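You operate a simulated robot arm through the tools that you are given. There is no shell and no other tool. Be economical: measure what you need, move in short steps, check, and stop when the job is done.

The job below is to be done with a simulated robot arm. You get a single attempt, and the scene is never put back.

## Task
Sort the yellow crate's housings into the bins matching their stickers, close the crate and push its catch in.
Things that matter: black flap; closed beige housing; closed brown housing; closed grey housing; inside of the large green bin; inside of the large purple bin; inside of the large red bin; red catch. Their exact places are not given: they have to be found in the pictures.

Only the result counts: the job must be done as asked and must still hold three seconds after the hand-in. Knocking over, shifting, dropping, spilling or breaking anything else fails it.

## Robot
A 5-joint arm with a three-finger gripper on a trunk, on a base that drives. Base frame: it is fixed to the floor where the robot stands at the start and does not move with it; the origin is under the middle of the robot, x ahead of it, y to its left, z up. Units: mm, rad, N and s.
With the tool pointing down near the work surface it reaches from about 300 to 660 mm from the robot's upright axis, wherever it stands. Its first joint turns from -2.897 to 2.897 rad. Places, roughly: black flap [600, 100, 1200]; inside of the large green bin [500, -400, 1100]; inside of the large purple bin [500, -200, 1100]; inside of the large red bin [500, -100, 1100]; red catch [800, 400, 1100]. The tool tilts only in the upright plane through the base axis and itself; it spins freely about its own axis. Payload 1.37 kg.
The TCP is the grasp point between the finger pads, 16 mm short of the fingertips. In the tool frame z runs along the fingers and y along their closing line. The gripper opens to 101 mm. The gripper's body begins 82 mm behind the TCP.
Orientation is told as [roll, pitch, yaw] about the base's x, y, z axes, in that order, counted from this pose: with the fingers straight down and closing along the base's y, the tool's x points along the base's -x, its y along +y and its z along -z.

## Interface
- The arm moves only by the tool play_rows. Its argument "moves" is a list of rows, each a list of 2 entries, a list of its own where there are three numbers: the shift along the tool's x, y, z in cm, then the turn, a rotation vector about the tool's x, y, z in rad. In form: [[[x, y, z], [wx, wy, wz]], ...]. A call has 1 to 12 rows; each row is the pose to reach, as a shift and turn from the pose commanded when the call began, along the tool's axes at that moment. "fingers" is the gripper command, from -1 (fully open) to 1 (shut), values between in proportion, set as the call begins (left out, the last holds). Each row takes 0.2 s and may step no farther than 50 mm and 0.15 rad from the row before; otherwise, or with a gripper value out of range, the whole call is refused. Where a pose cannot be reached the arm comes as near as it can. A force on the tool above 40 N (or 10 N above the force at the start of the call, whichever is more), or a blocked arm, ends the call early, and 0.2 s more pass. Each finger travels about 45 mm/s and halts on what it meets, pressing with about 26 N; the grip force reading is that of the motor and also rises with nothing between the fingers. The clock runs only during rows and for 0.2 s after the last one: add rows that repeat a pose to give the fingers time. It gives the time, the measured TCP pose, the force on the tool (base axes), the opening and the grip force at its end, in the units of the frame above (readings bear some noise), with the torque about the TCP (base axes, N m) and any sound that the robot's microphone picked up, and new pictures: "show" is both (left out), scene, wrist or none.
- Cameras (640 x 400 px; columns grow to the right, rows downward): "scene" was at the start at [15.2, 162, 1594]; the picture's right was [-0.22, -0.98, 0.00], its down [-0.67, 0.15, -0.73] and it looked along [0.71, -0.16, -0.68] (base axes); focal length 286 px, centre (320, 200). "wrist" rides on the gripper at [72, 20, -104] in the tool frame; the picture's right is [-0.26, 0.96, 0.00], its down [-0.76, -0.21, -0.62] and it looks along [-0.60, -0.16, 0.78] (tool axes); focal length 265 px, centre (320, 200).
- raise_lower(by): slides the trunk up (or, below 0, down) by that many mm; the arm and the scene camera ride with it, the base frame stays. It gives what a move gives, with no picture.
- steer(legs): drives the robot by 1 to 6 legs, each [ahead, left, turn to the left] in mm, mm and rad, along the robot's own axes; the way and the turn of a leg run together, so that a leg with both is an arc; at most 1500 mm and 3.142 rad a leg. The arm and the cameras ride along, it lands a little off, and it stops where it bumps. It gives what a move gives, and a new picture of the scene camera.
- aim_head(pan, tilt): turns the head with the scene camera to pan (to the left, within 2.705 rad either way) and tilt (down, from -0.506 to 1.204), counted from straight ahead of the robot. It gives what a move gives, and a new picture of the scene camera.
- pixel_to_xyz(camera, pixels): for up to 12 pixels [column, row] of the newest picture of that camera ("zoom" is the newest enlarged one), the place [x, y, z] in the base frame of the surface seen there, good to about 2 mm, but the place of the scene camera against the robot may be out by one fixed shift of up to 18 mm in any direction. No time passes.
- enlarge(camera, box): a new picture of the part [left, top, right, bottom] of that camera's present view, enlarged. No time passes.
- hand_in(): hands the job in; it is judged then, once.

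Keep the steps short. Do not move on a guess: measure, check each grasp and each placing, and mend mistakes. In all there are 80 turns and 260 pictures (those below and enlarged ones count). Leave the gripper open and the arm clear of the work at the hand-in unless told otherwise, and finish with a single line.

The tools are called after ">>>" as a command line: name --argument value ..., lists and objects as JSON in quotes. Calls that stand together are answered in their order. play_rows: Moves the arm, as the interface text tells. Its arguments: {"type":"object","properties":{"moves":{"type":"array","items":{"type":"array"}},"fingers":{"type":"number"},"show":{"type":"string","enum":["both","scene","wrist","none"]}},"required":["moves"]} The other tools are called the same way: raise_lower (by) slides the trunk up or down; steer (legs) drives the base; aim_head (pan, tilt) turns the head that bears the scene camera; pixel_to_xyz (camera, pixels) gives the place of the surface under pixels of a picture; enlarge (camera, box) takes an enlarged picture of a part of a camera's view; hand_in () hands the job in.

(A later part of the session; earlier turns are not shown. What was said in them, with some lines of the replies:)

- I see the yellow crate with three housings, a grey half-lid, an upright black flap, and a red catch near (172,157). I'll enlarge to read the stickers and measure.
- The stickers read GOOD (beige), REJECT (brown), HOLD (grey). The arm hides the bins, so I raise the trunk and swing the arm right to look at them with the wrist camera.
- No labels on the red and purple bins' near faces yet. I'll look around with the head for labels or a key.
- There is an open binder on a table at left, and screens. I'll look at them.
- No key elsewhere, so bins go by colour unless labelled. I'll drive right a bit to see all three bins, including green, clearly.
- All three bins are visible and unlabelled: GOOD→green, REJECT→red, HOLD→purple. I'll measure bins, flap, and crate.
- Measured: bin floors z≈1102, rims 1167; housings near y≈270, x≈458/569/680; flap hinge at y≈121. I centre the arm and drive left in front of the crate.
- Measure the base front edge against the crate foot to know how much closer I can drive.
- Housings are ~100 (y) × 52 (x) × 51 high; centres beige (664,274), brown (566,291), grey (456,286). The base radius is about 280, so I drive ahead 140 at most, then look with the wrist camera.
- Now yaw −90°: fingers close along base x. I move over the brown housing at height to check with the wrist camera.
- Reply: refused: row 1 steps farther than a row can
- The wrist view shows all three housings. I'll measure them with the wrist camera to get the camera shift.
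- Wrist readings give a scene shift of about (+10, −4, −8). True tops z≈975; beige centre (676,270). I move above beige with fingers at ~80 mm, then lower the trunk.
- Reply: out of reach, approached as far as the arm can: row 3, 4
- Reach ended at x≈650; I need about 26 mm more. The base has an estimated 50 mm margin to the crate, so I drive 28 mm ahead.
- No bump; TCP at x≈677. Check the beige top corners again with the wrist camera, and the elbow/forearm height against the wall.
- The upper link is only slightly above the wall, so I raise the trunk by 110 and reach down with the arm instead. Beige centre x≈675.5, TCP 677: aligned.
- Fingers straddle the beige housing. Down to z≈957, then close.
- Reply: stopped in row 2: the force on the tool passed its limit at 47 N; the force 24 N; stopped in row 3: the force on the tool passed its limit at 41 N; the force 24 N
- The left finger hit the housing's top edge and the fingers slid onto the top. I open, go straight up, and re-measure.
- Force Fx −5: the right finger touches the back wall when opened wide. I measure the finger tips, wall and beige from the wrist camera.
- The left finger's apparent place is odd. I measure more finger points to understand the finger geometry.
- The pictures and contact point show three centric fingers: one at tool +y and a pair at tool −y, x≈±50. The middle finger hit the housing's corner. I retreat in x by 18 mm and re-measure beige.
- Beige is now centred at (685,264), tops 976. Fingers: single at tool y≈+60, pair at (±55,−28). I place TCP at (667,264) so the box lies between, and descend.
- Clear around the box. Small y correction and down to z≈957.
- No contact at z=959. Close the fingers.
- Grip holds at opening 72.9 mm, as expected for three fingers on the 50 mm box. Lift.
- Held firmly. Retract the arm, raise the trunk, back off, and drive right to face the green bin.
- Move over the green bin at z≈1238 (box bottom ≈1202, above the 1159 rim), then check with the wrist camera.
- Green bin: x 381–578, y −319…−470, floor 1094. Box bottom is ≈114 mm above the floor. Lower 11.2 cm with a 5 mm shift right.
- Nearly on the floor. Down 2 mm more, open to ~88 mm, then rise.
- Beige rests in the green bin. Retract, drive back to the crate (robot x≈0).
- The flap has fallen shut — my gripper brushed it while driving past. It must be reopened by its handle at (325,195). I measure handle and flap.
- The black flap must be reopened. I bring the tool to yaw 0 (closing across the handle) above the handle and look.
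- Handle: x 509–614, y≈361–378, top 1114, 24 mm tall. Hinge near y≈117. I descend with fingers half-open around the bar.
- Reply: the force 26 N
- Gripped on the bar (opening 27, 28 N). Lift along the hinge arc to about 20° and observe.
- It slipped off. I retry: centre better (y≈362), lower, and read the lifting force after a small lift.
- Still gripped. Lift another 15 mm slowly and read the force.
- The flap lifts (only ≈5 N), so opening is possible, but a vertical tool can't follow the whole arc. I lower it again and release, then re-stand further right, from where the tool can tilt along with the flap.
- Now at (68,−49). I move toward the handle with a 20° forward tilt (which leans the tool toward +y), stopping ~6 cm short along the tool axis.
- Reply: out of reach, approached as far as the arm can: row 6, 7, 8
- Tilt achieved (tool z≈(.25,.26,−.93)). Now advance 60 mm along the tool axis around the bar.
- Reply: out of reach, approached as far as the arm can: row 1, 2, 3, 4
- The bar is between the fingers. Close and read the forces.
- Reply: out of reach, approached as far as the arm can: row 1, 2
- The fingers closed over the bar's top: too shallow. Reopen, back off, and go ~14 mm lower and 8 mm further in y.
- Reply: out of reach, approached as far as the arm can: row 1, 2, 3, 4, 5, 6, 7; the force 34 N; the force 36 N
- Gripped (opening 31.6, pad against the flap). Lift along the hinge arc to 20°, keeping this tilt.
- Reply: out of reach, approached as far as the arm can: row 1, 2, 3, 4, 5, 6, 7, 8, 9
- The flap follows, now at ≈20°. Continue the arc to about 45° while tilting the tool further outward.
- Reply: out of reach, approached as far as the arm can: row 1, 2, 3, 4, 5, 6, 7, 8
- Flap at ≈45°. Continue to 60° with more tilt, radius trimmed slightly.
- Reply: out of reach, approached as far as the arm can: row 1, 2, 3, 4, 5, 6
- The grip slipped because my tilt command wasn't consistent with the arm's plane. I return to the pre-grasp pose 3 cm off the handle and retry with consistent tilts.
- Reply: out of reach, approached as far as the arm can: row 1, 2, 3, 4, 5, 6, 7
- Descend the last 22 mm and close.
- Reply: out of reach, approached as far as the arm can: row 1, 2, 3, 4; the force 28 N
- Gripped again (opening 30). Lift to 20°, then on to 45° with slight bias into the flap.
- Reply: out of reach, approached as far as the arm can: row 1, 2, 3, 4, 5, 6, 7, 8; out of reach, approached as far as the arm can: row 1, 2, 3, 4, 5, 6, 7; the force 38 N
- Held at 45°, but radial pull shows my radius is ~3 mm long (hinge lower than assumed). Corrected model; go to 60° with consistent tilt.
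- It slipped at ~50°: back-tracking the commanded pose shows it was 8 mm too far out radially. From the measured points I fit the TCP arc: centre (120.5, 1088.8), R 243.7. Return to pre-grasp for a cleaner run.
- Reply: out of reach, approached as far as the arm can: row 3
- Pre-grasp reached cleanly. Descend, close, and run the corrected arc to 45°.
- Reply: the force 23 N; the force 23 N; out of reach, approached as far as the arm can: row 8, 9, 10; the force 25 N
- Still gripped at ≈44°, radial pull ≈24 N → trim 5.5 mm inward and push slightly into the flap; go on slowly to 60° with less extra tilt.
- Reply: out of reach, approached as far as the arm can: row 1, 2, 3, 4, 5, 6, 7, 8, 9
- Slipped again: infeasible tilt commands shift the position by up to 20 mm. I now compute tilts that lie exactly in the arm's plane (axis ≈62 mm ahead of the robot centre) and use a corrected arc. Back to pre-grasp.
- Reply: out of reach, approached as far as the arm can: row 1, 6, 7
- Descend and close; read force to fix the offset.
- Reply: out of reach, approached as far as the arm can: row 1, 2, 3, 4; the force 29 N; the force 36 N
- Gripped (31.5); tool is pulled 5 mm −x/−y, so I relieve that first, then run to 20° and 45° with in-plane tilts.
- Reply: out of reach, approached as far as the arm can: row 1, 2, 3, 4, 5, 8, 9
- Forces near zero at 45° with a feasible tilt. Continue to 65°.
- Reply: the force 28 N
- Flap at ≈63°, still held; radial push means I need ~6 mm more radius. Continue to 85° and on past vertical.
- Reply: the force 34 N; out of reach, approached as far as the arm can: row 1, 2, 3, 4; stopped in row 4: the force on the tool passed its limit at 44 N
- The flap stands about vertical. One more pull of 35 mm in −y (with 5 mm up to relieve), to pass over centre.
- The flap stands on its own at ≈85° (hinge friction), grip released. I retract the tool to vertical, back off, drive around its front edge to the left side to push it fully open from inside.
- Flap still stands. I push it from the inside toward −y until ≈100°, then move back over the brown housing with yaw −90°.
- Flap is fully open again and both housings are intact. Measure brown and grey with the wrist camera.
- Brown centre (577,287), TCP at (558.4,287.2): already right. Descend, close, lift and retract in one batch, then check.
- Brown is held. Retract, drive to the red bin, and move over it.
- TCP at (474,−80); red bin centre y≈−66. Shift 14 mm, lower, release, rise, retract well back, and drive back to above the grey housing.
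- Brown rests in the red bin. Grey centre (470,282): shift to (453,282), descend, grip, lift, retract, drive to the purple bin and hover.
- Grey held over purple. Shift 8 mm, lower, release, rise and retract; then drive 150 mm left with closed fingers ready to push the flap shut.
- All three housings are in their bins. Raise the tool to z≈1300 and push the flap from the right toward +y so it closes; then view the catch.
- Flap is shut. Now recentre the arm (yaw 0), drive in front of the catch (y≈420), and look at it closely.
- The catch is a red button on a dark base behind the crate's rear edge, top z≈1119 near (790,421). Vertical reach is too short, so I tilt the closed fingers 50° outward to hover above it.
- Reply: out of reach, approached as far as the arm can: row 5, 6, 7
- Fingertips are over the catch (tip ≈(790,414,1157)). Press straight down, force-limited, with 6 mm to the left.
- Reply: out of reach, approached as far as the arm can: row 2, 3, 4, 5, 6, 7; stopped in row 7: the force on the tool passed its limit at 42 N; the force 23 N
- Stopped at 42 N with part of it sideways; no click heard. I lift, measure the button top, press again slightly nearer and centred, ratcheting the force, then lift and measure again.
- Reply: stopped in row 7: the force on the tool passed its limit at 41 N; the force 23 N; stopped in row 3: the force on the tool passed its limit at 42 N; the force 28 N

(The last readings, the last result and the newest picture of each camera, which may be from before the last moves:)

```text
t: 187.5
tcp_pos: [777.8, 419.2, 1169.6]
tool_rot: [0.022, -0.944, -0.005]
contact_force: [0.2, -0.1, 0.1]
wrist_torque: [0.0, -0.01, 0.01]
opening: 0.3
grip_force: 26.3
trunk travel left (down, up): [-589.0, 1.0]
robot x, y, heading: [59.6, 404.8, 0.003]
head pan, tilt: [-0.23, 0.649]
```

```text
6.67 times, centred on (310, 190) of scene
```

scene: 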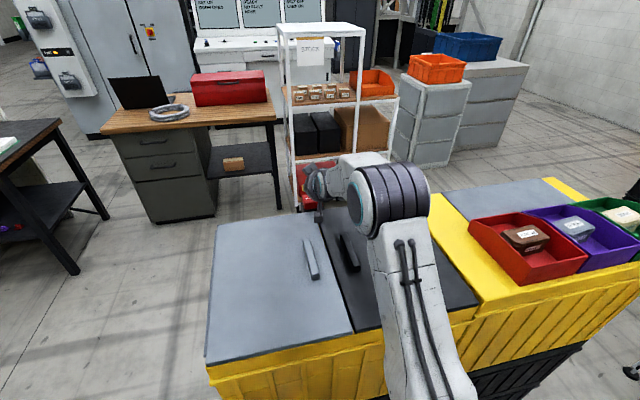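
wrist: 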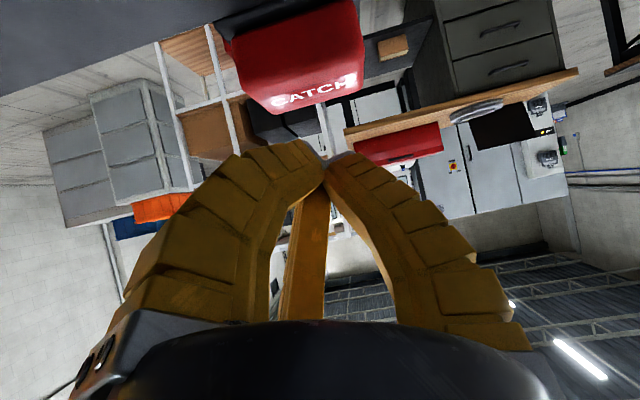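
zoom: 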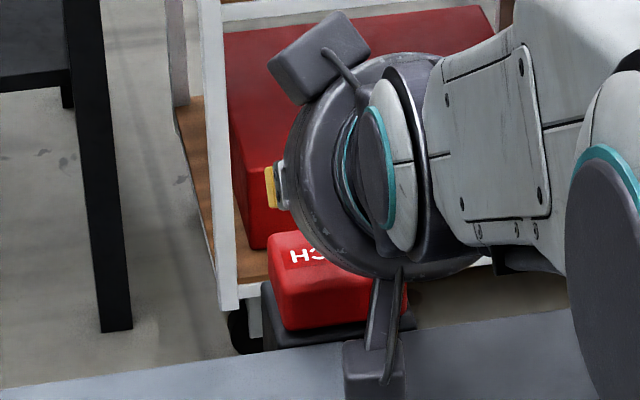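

Pressing down does nothing (top unchanged at 1127), and the label reads from behind: the catch is pushed in horizontally toward the crate from the back. The floor behind the crate is free (rack ≈2 m away), so I retract and drive around the left end to stand behind it, facing it.

>>> play_rows --moves '[[[1.69, 0, -3.69], [0, 0.094, 0]], [[3.38, 0, -7.39], [0, 0.189, 0]], [[5.06, 0, -11.1], [0, 0.283, 0]], [[6.75, 0, -14.8], [0, 0.378, 0]], [[8.44, 0, -18.5], [0, 0.472, 0]], [[10.1, 0, -22.2], [0, 0.566, 0]], [[11.8, 0, -25.9], [0, 0.661, 0]], [[13.5, 0, -29.6], [0, 0.755, 0]], [[15.2, 0, -33.2], [0, 0.85, 0]], [[16.9, 0, -36.9], [0, 0.944, 0]]]' --show "none"

>>> steer --legs '[[-120, 0, 0], [0, 800, 0], [1460, 0, 0]]'

>>> steer --legs '[[0, 0, 3.14], [0, 785, 0]]'

>>> aim_head --pan -0.26 --tilt 0.7

>>> enlarge --camera "scene" --box '[240, 130, 400, 270]'

```text
t: 189.7
tcp_pos: [378.7, 412.9, 1248.6]
tool_rot: [-0.001, 0.005, 0.013]
contact_force: [0.6, 0.2, 0.1]
wrist_torque: [-0.03, -0.01, -0.01]
opening: 0.0
grip_force: 25.9
trunk travel left (down, up): [-589.0, 1.0]
robot x, y, heading: [56.5, 406.1, 0.004]
head pan, tilt: [-0.23, 0.649]
```

```text
t: 201.7
tcp_pos: [1714.2, 1254.9, 1248.9]
tool_rot: [0.001, 0.001, 0.03]
contact_force: [-0.2, 0.6, 0.5]
wrist_torque: [0.01, 0.01, 0.0]
opening: 0.1
grip_force: 25.9
trunk travel left (down, up): [-589.0, 1.0]
robot x, y, heading: [1395.3, 1246.4, 0.025]
head pan, tilt: [-0.23, 0.649]
```

scene: 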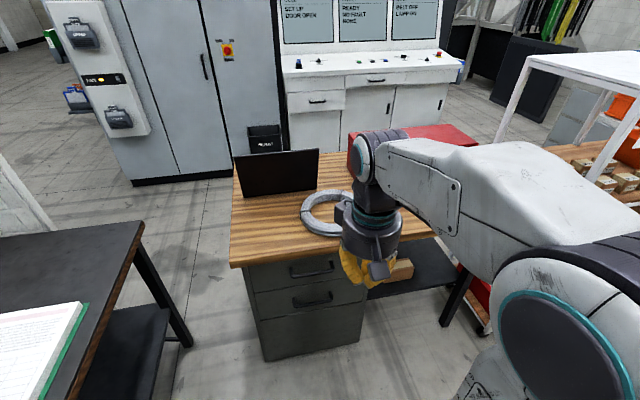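

```text
t: 213.1
tcp_pos: [1059.3, 460.4, 1248.0]
tool_rot: [-0.001, 0.003, -3.139]
contact_force: [-0.3, -0.2, 0.2]
wrist_torque: [0.0, 0.0, -0.01]
opening: 0.0
grip_force: 25.8
trunk travel left (down, up): [-589.0, 1.0]
robot x, y, heading: [1377.8, 467.8, 3.136]
head pan, tilt: [-0.23, 0.649]
```

scene: 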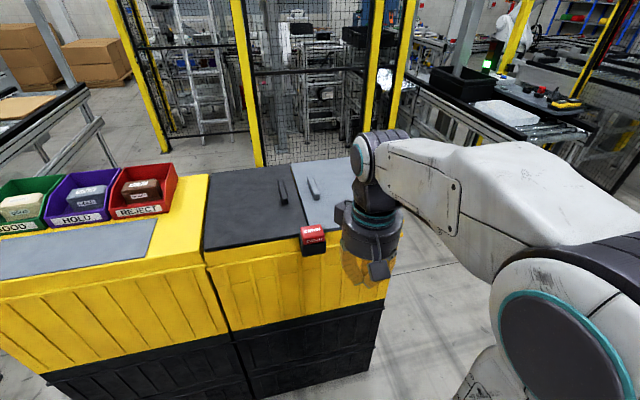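

```text
t: 213.7
tcp_pos: [1060.7, 460.6, 1248.7]
tool_rot: [0.0, 0.001, -3.139]
contact_force: [0.4, -0.3, 0.3]
wrist_torque: [0.02, -0.01, 0.01]
opening: 0.1
grip_force: 25.8
trunk travel left (down, up): [-589.0, 1.0]
robot x, y, heading: [1382.0, 468.4, 3.131]
head pan, tilt: [-0.26, 0.7]
```

scene: 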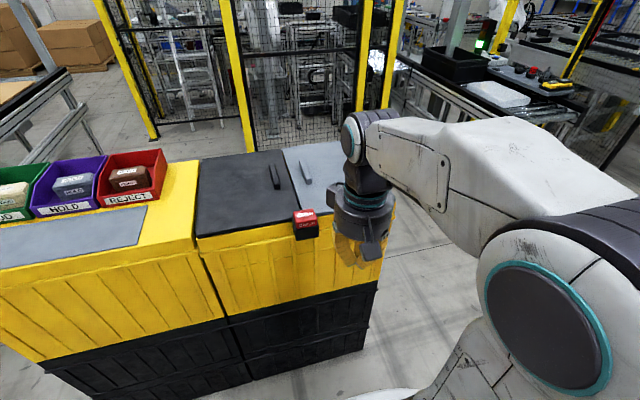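

```text
2.86 times, centred on (320, 200) of scene
5 turns are left
```

zoom: 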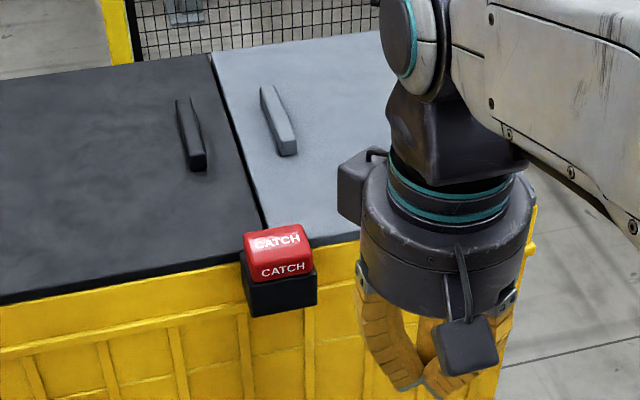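

From behind, the bins are labelled GOOD/HOLD/REJECT — the sorting matches. The catch's rear face is accessible: I move the closed fingers behind it at y≈423, lower to z≈1118, and push toward the crate, force-limited.

>>> play_rows --moves '[[[-4.2, 0.75, 0], [0, 0, 0]], [[-8.4, 1.5, 0], [0, 0, 0]], [[-12.6, 2.25, 0], [0, 0, 0]], [[-16.8, 3, 0], [0, 0, 0]], [[-20.8, 3.75, 0], [0, 0, 0]], [[-20.8, 3.75, 4.5], [0, 0, 0]], [[-20.8, 3.75, 9], [0, 0, 0]], [[-20.8, 3.75, 13], [0, 0, 0]]]' --fingers 1 --show "both"

>>> play_rows --moves '[[[-0.8, 0, 0], [0, 0, 0]], [[-1.6, 0, 0], [0, 0, 0]], [[-2.4, 0, 0], [0, 0, 0]], [[-3.2, 0, 0], [0, 0, 0]], [[-4, 0, 0], [0, 0, 0]], [[-4.8, 0, 0], [0, 0, 0]], [[-5.6, 0, 0], [0, 0, 0]], [[-6.4, 0, 0], [0, 0, 0]]]' --show "both"

>>> enlarge --camera "scene" --box '[240, 130, 400, 270]'

```text
t: 215.5
tcp_pos: [852.1, 424.0, 1110.4]
tool_rot: [0.0, 0.001, -3.141]
contact_force: [-0.2, 0.7, 0.0]
wrist_torque: [0.01, -0.01, -0.01]
opening: 0.0
grip_force: 26.3
trunk travel left (down, up): [-589.0, 1.0]
robot x, y, heading: [1381.8, 466.2, 3.134]
head pan, tilt: [-0.26, 0.7]
```

scene: 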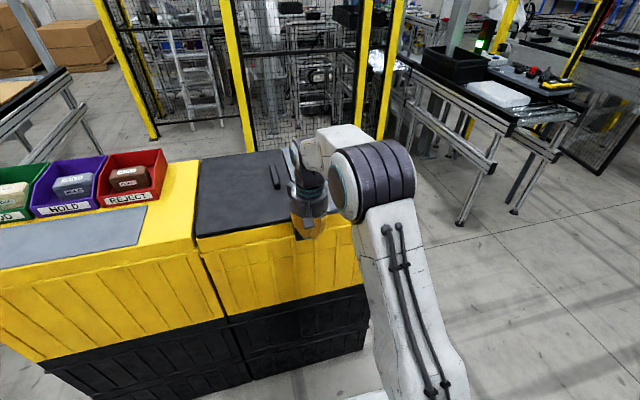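
wrist: 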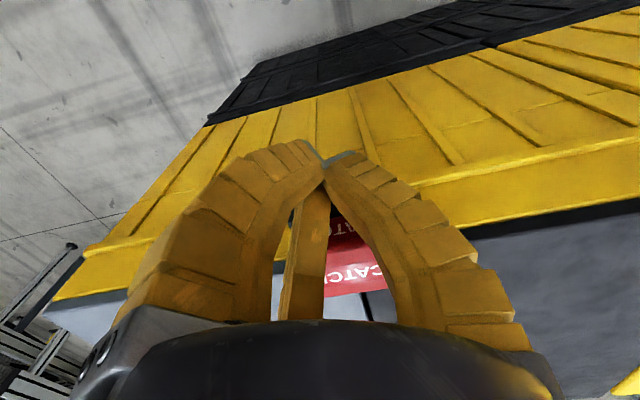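

```text
t: 217.2
tcp_pos: [808.1, 423.5, 1115.5]
tool_rot: [-0.005, 0.035, -3.14]
contact_force: [23.5, 0.8, 6.5]
wrist_torque: [0.05, 0.27, -0.14]
opening: 0.1
grip_force: 26.2
trunk travel left (down, up): [-589.0, 1.0]
robot x, y, heading: [1381.7, 464.8, 3.135]
head pan, tilt: [-0.26, 0.7]
stopped in row 8: the force on the tool passed its limit at 44 N (the readings are from after the stop); the commanded pose is now the measured one
```

scene: 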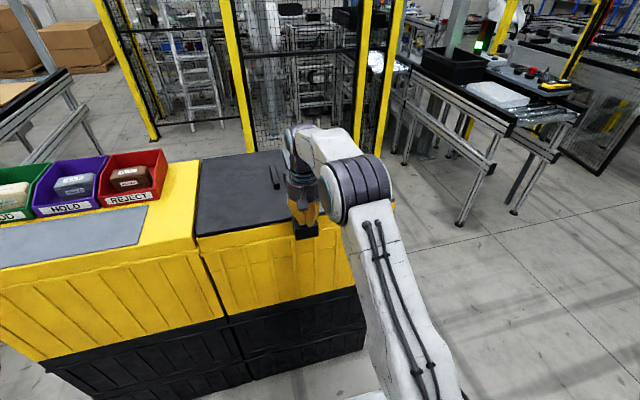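
wrist: 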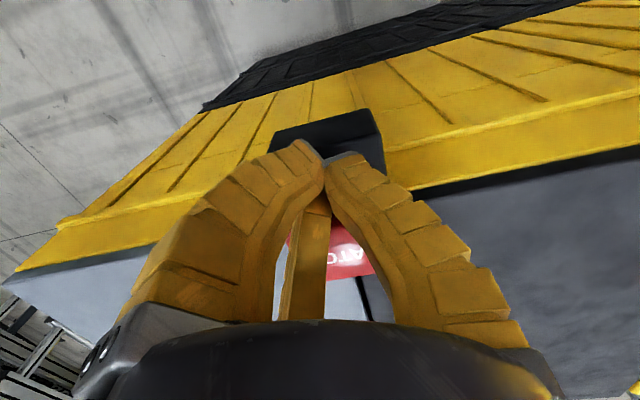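

```text
2.86 times, centred on (320, 200) of scene
4 turns are left
```

zoom: 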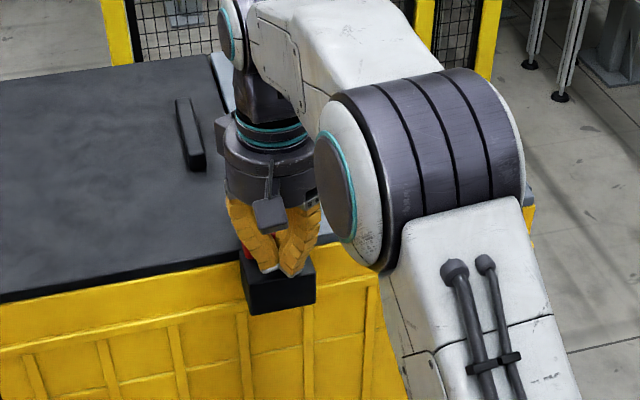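

The catch slid in; the tool is now over its base and hit a stop at 44 N. One more short push, then retreat, rise, open, and look.

>>> play_rows --moves '[[[-0.6, 0, 0], [0, 0, 0]], [[-1.2, 0, 0], [0, 0, 0]], [[-1.8, 0, 0], [0, 0, 0]], [[-2.4, 0, 0], [0, 0, 0]]]' --show "none"

>>> play_rows --moves '[[[2, 0, 0], [0, 0, 0]], [[5, 0, 0], [0, 0, 0]], [[6, 0, -4.5], [0, 0, 0]], [[6, 0, -9], [0, 0, 0]], [[7, 0, -13], [0, 0, 0]], [[11, 0, -13], [0, 0, 0]], [[15.5, 0, -13], [0, 0, 0]], [[20, 0, -13], [0, 0, 0]], [[24, 0, -13], [0, 0, 0]]]' --show "none"

>>> play_rows --moves '[[[0, -5, 0], [0, 0, 0]], [[0, -9, 0], [0, 0, 0]], [[0, -9, 0], [0, 0, 0]], [[0, -9, 0], [0, 0, 0]], [[0, -9, 0], [0, 0, 0]], [[0, -9, 0], [0, 0, 0]]]' --fingers -1 --show "scene"

>>> enlarge --camera "scene" --box '[240, 150, 370, 260]'

>>> pixel_to_xyz --camera "scene" --pixels '[[302, 213], [304, 218], [306, 226], [308, 234], [250, 200]]'

```text
t: 217.7
tcp_pos: [809.3, 424.5, 1115.1]
tool_rot: [-0.006, 0.056, -3.138]
contact_force: [26.1, 0.7, 11.1]
wrist_torque: [0.01, 0.35, -0.15]
opening: 0.0
grip_force: 26.2
trunk travel left (down, up): [-589.0, 1.0]
robot x, y, heading: [1381.8, 465.4, 3.133]
head pan, tilt: [-0.26, 0.7]
stopped in row 2: the force on the tool passed its limit at 42 N (the readings are from after the stop); the commanded pose is now the measured one
```

```text
t: 219.7
tcp_pos: [1036.2, 424.4, 1249.2]
tool_rot: [-0.006, 0.048, -3.139]
contact_force: [-0.4, -0.3, -0.1]
wrist_torque: [-0.01, 0.01, -0.01]
opening: 0.3
grip_force: 25.9
trunk travel left (down, up): [-589.0, 1.0]
robot x, y, heading: [1379.3, 465.5, 3.136]
head pan, tilt: [-0.26, 0.7]
```

```text
t: 221.1
tcp_pos: [1033.1, 511.9, 1251.2]
tool_rot: [0.008, 0.05, -3.138]
contact_force: [0.2, -0.7, 0.1]
wrist_torque: [0.0, -0.01, -0.02]
opening: 100.9
grip_force: 0.0
trunk travel left (down, up): [-589.0, 1.0]
robot x, y, heading: [1382.7, 467.0, 3.139]
head pan, tilt: [-0.26, 0.7]
```

scene: 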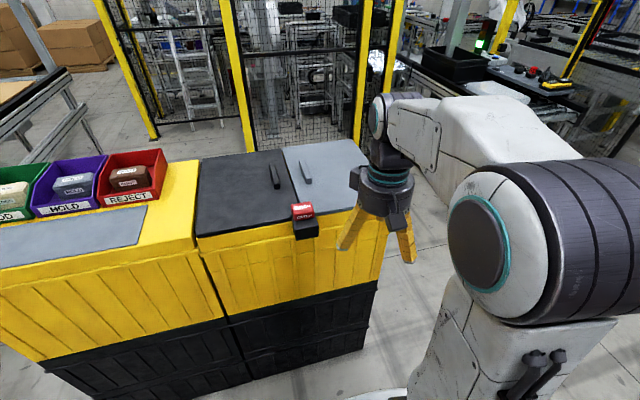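

```text
3.64 times, centred on (305, 205) of scene
```

zoom: 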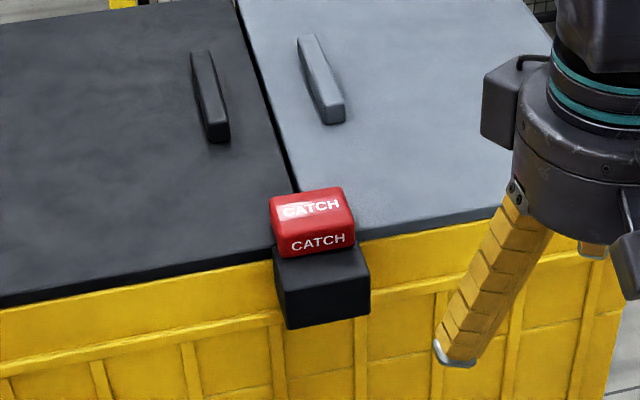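

```text
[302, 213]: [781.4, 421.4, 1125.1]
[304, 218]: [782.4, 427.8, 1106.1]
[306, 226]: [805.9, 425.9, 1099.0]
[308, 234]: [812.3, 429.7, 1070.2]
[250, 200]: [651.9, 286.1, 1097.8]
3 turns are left
```

The red catch has slid forward over the lid seam, leaving its base exposed, and a second push moved it no further. The flap is flat, the three housings sit in their matching labelled bins, and the gripper is open and clear, so I hand in.

>>> hand_in

```text
The job is handed in.
```

Beige (GOOD) is in the green bin, brown (REJECT) in the red bin and grey (HOLD) in the purple bin; the flap is closed (I knocked it shut by accident partway through and reopened it) and the catch is pushed in to its stop.
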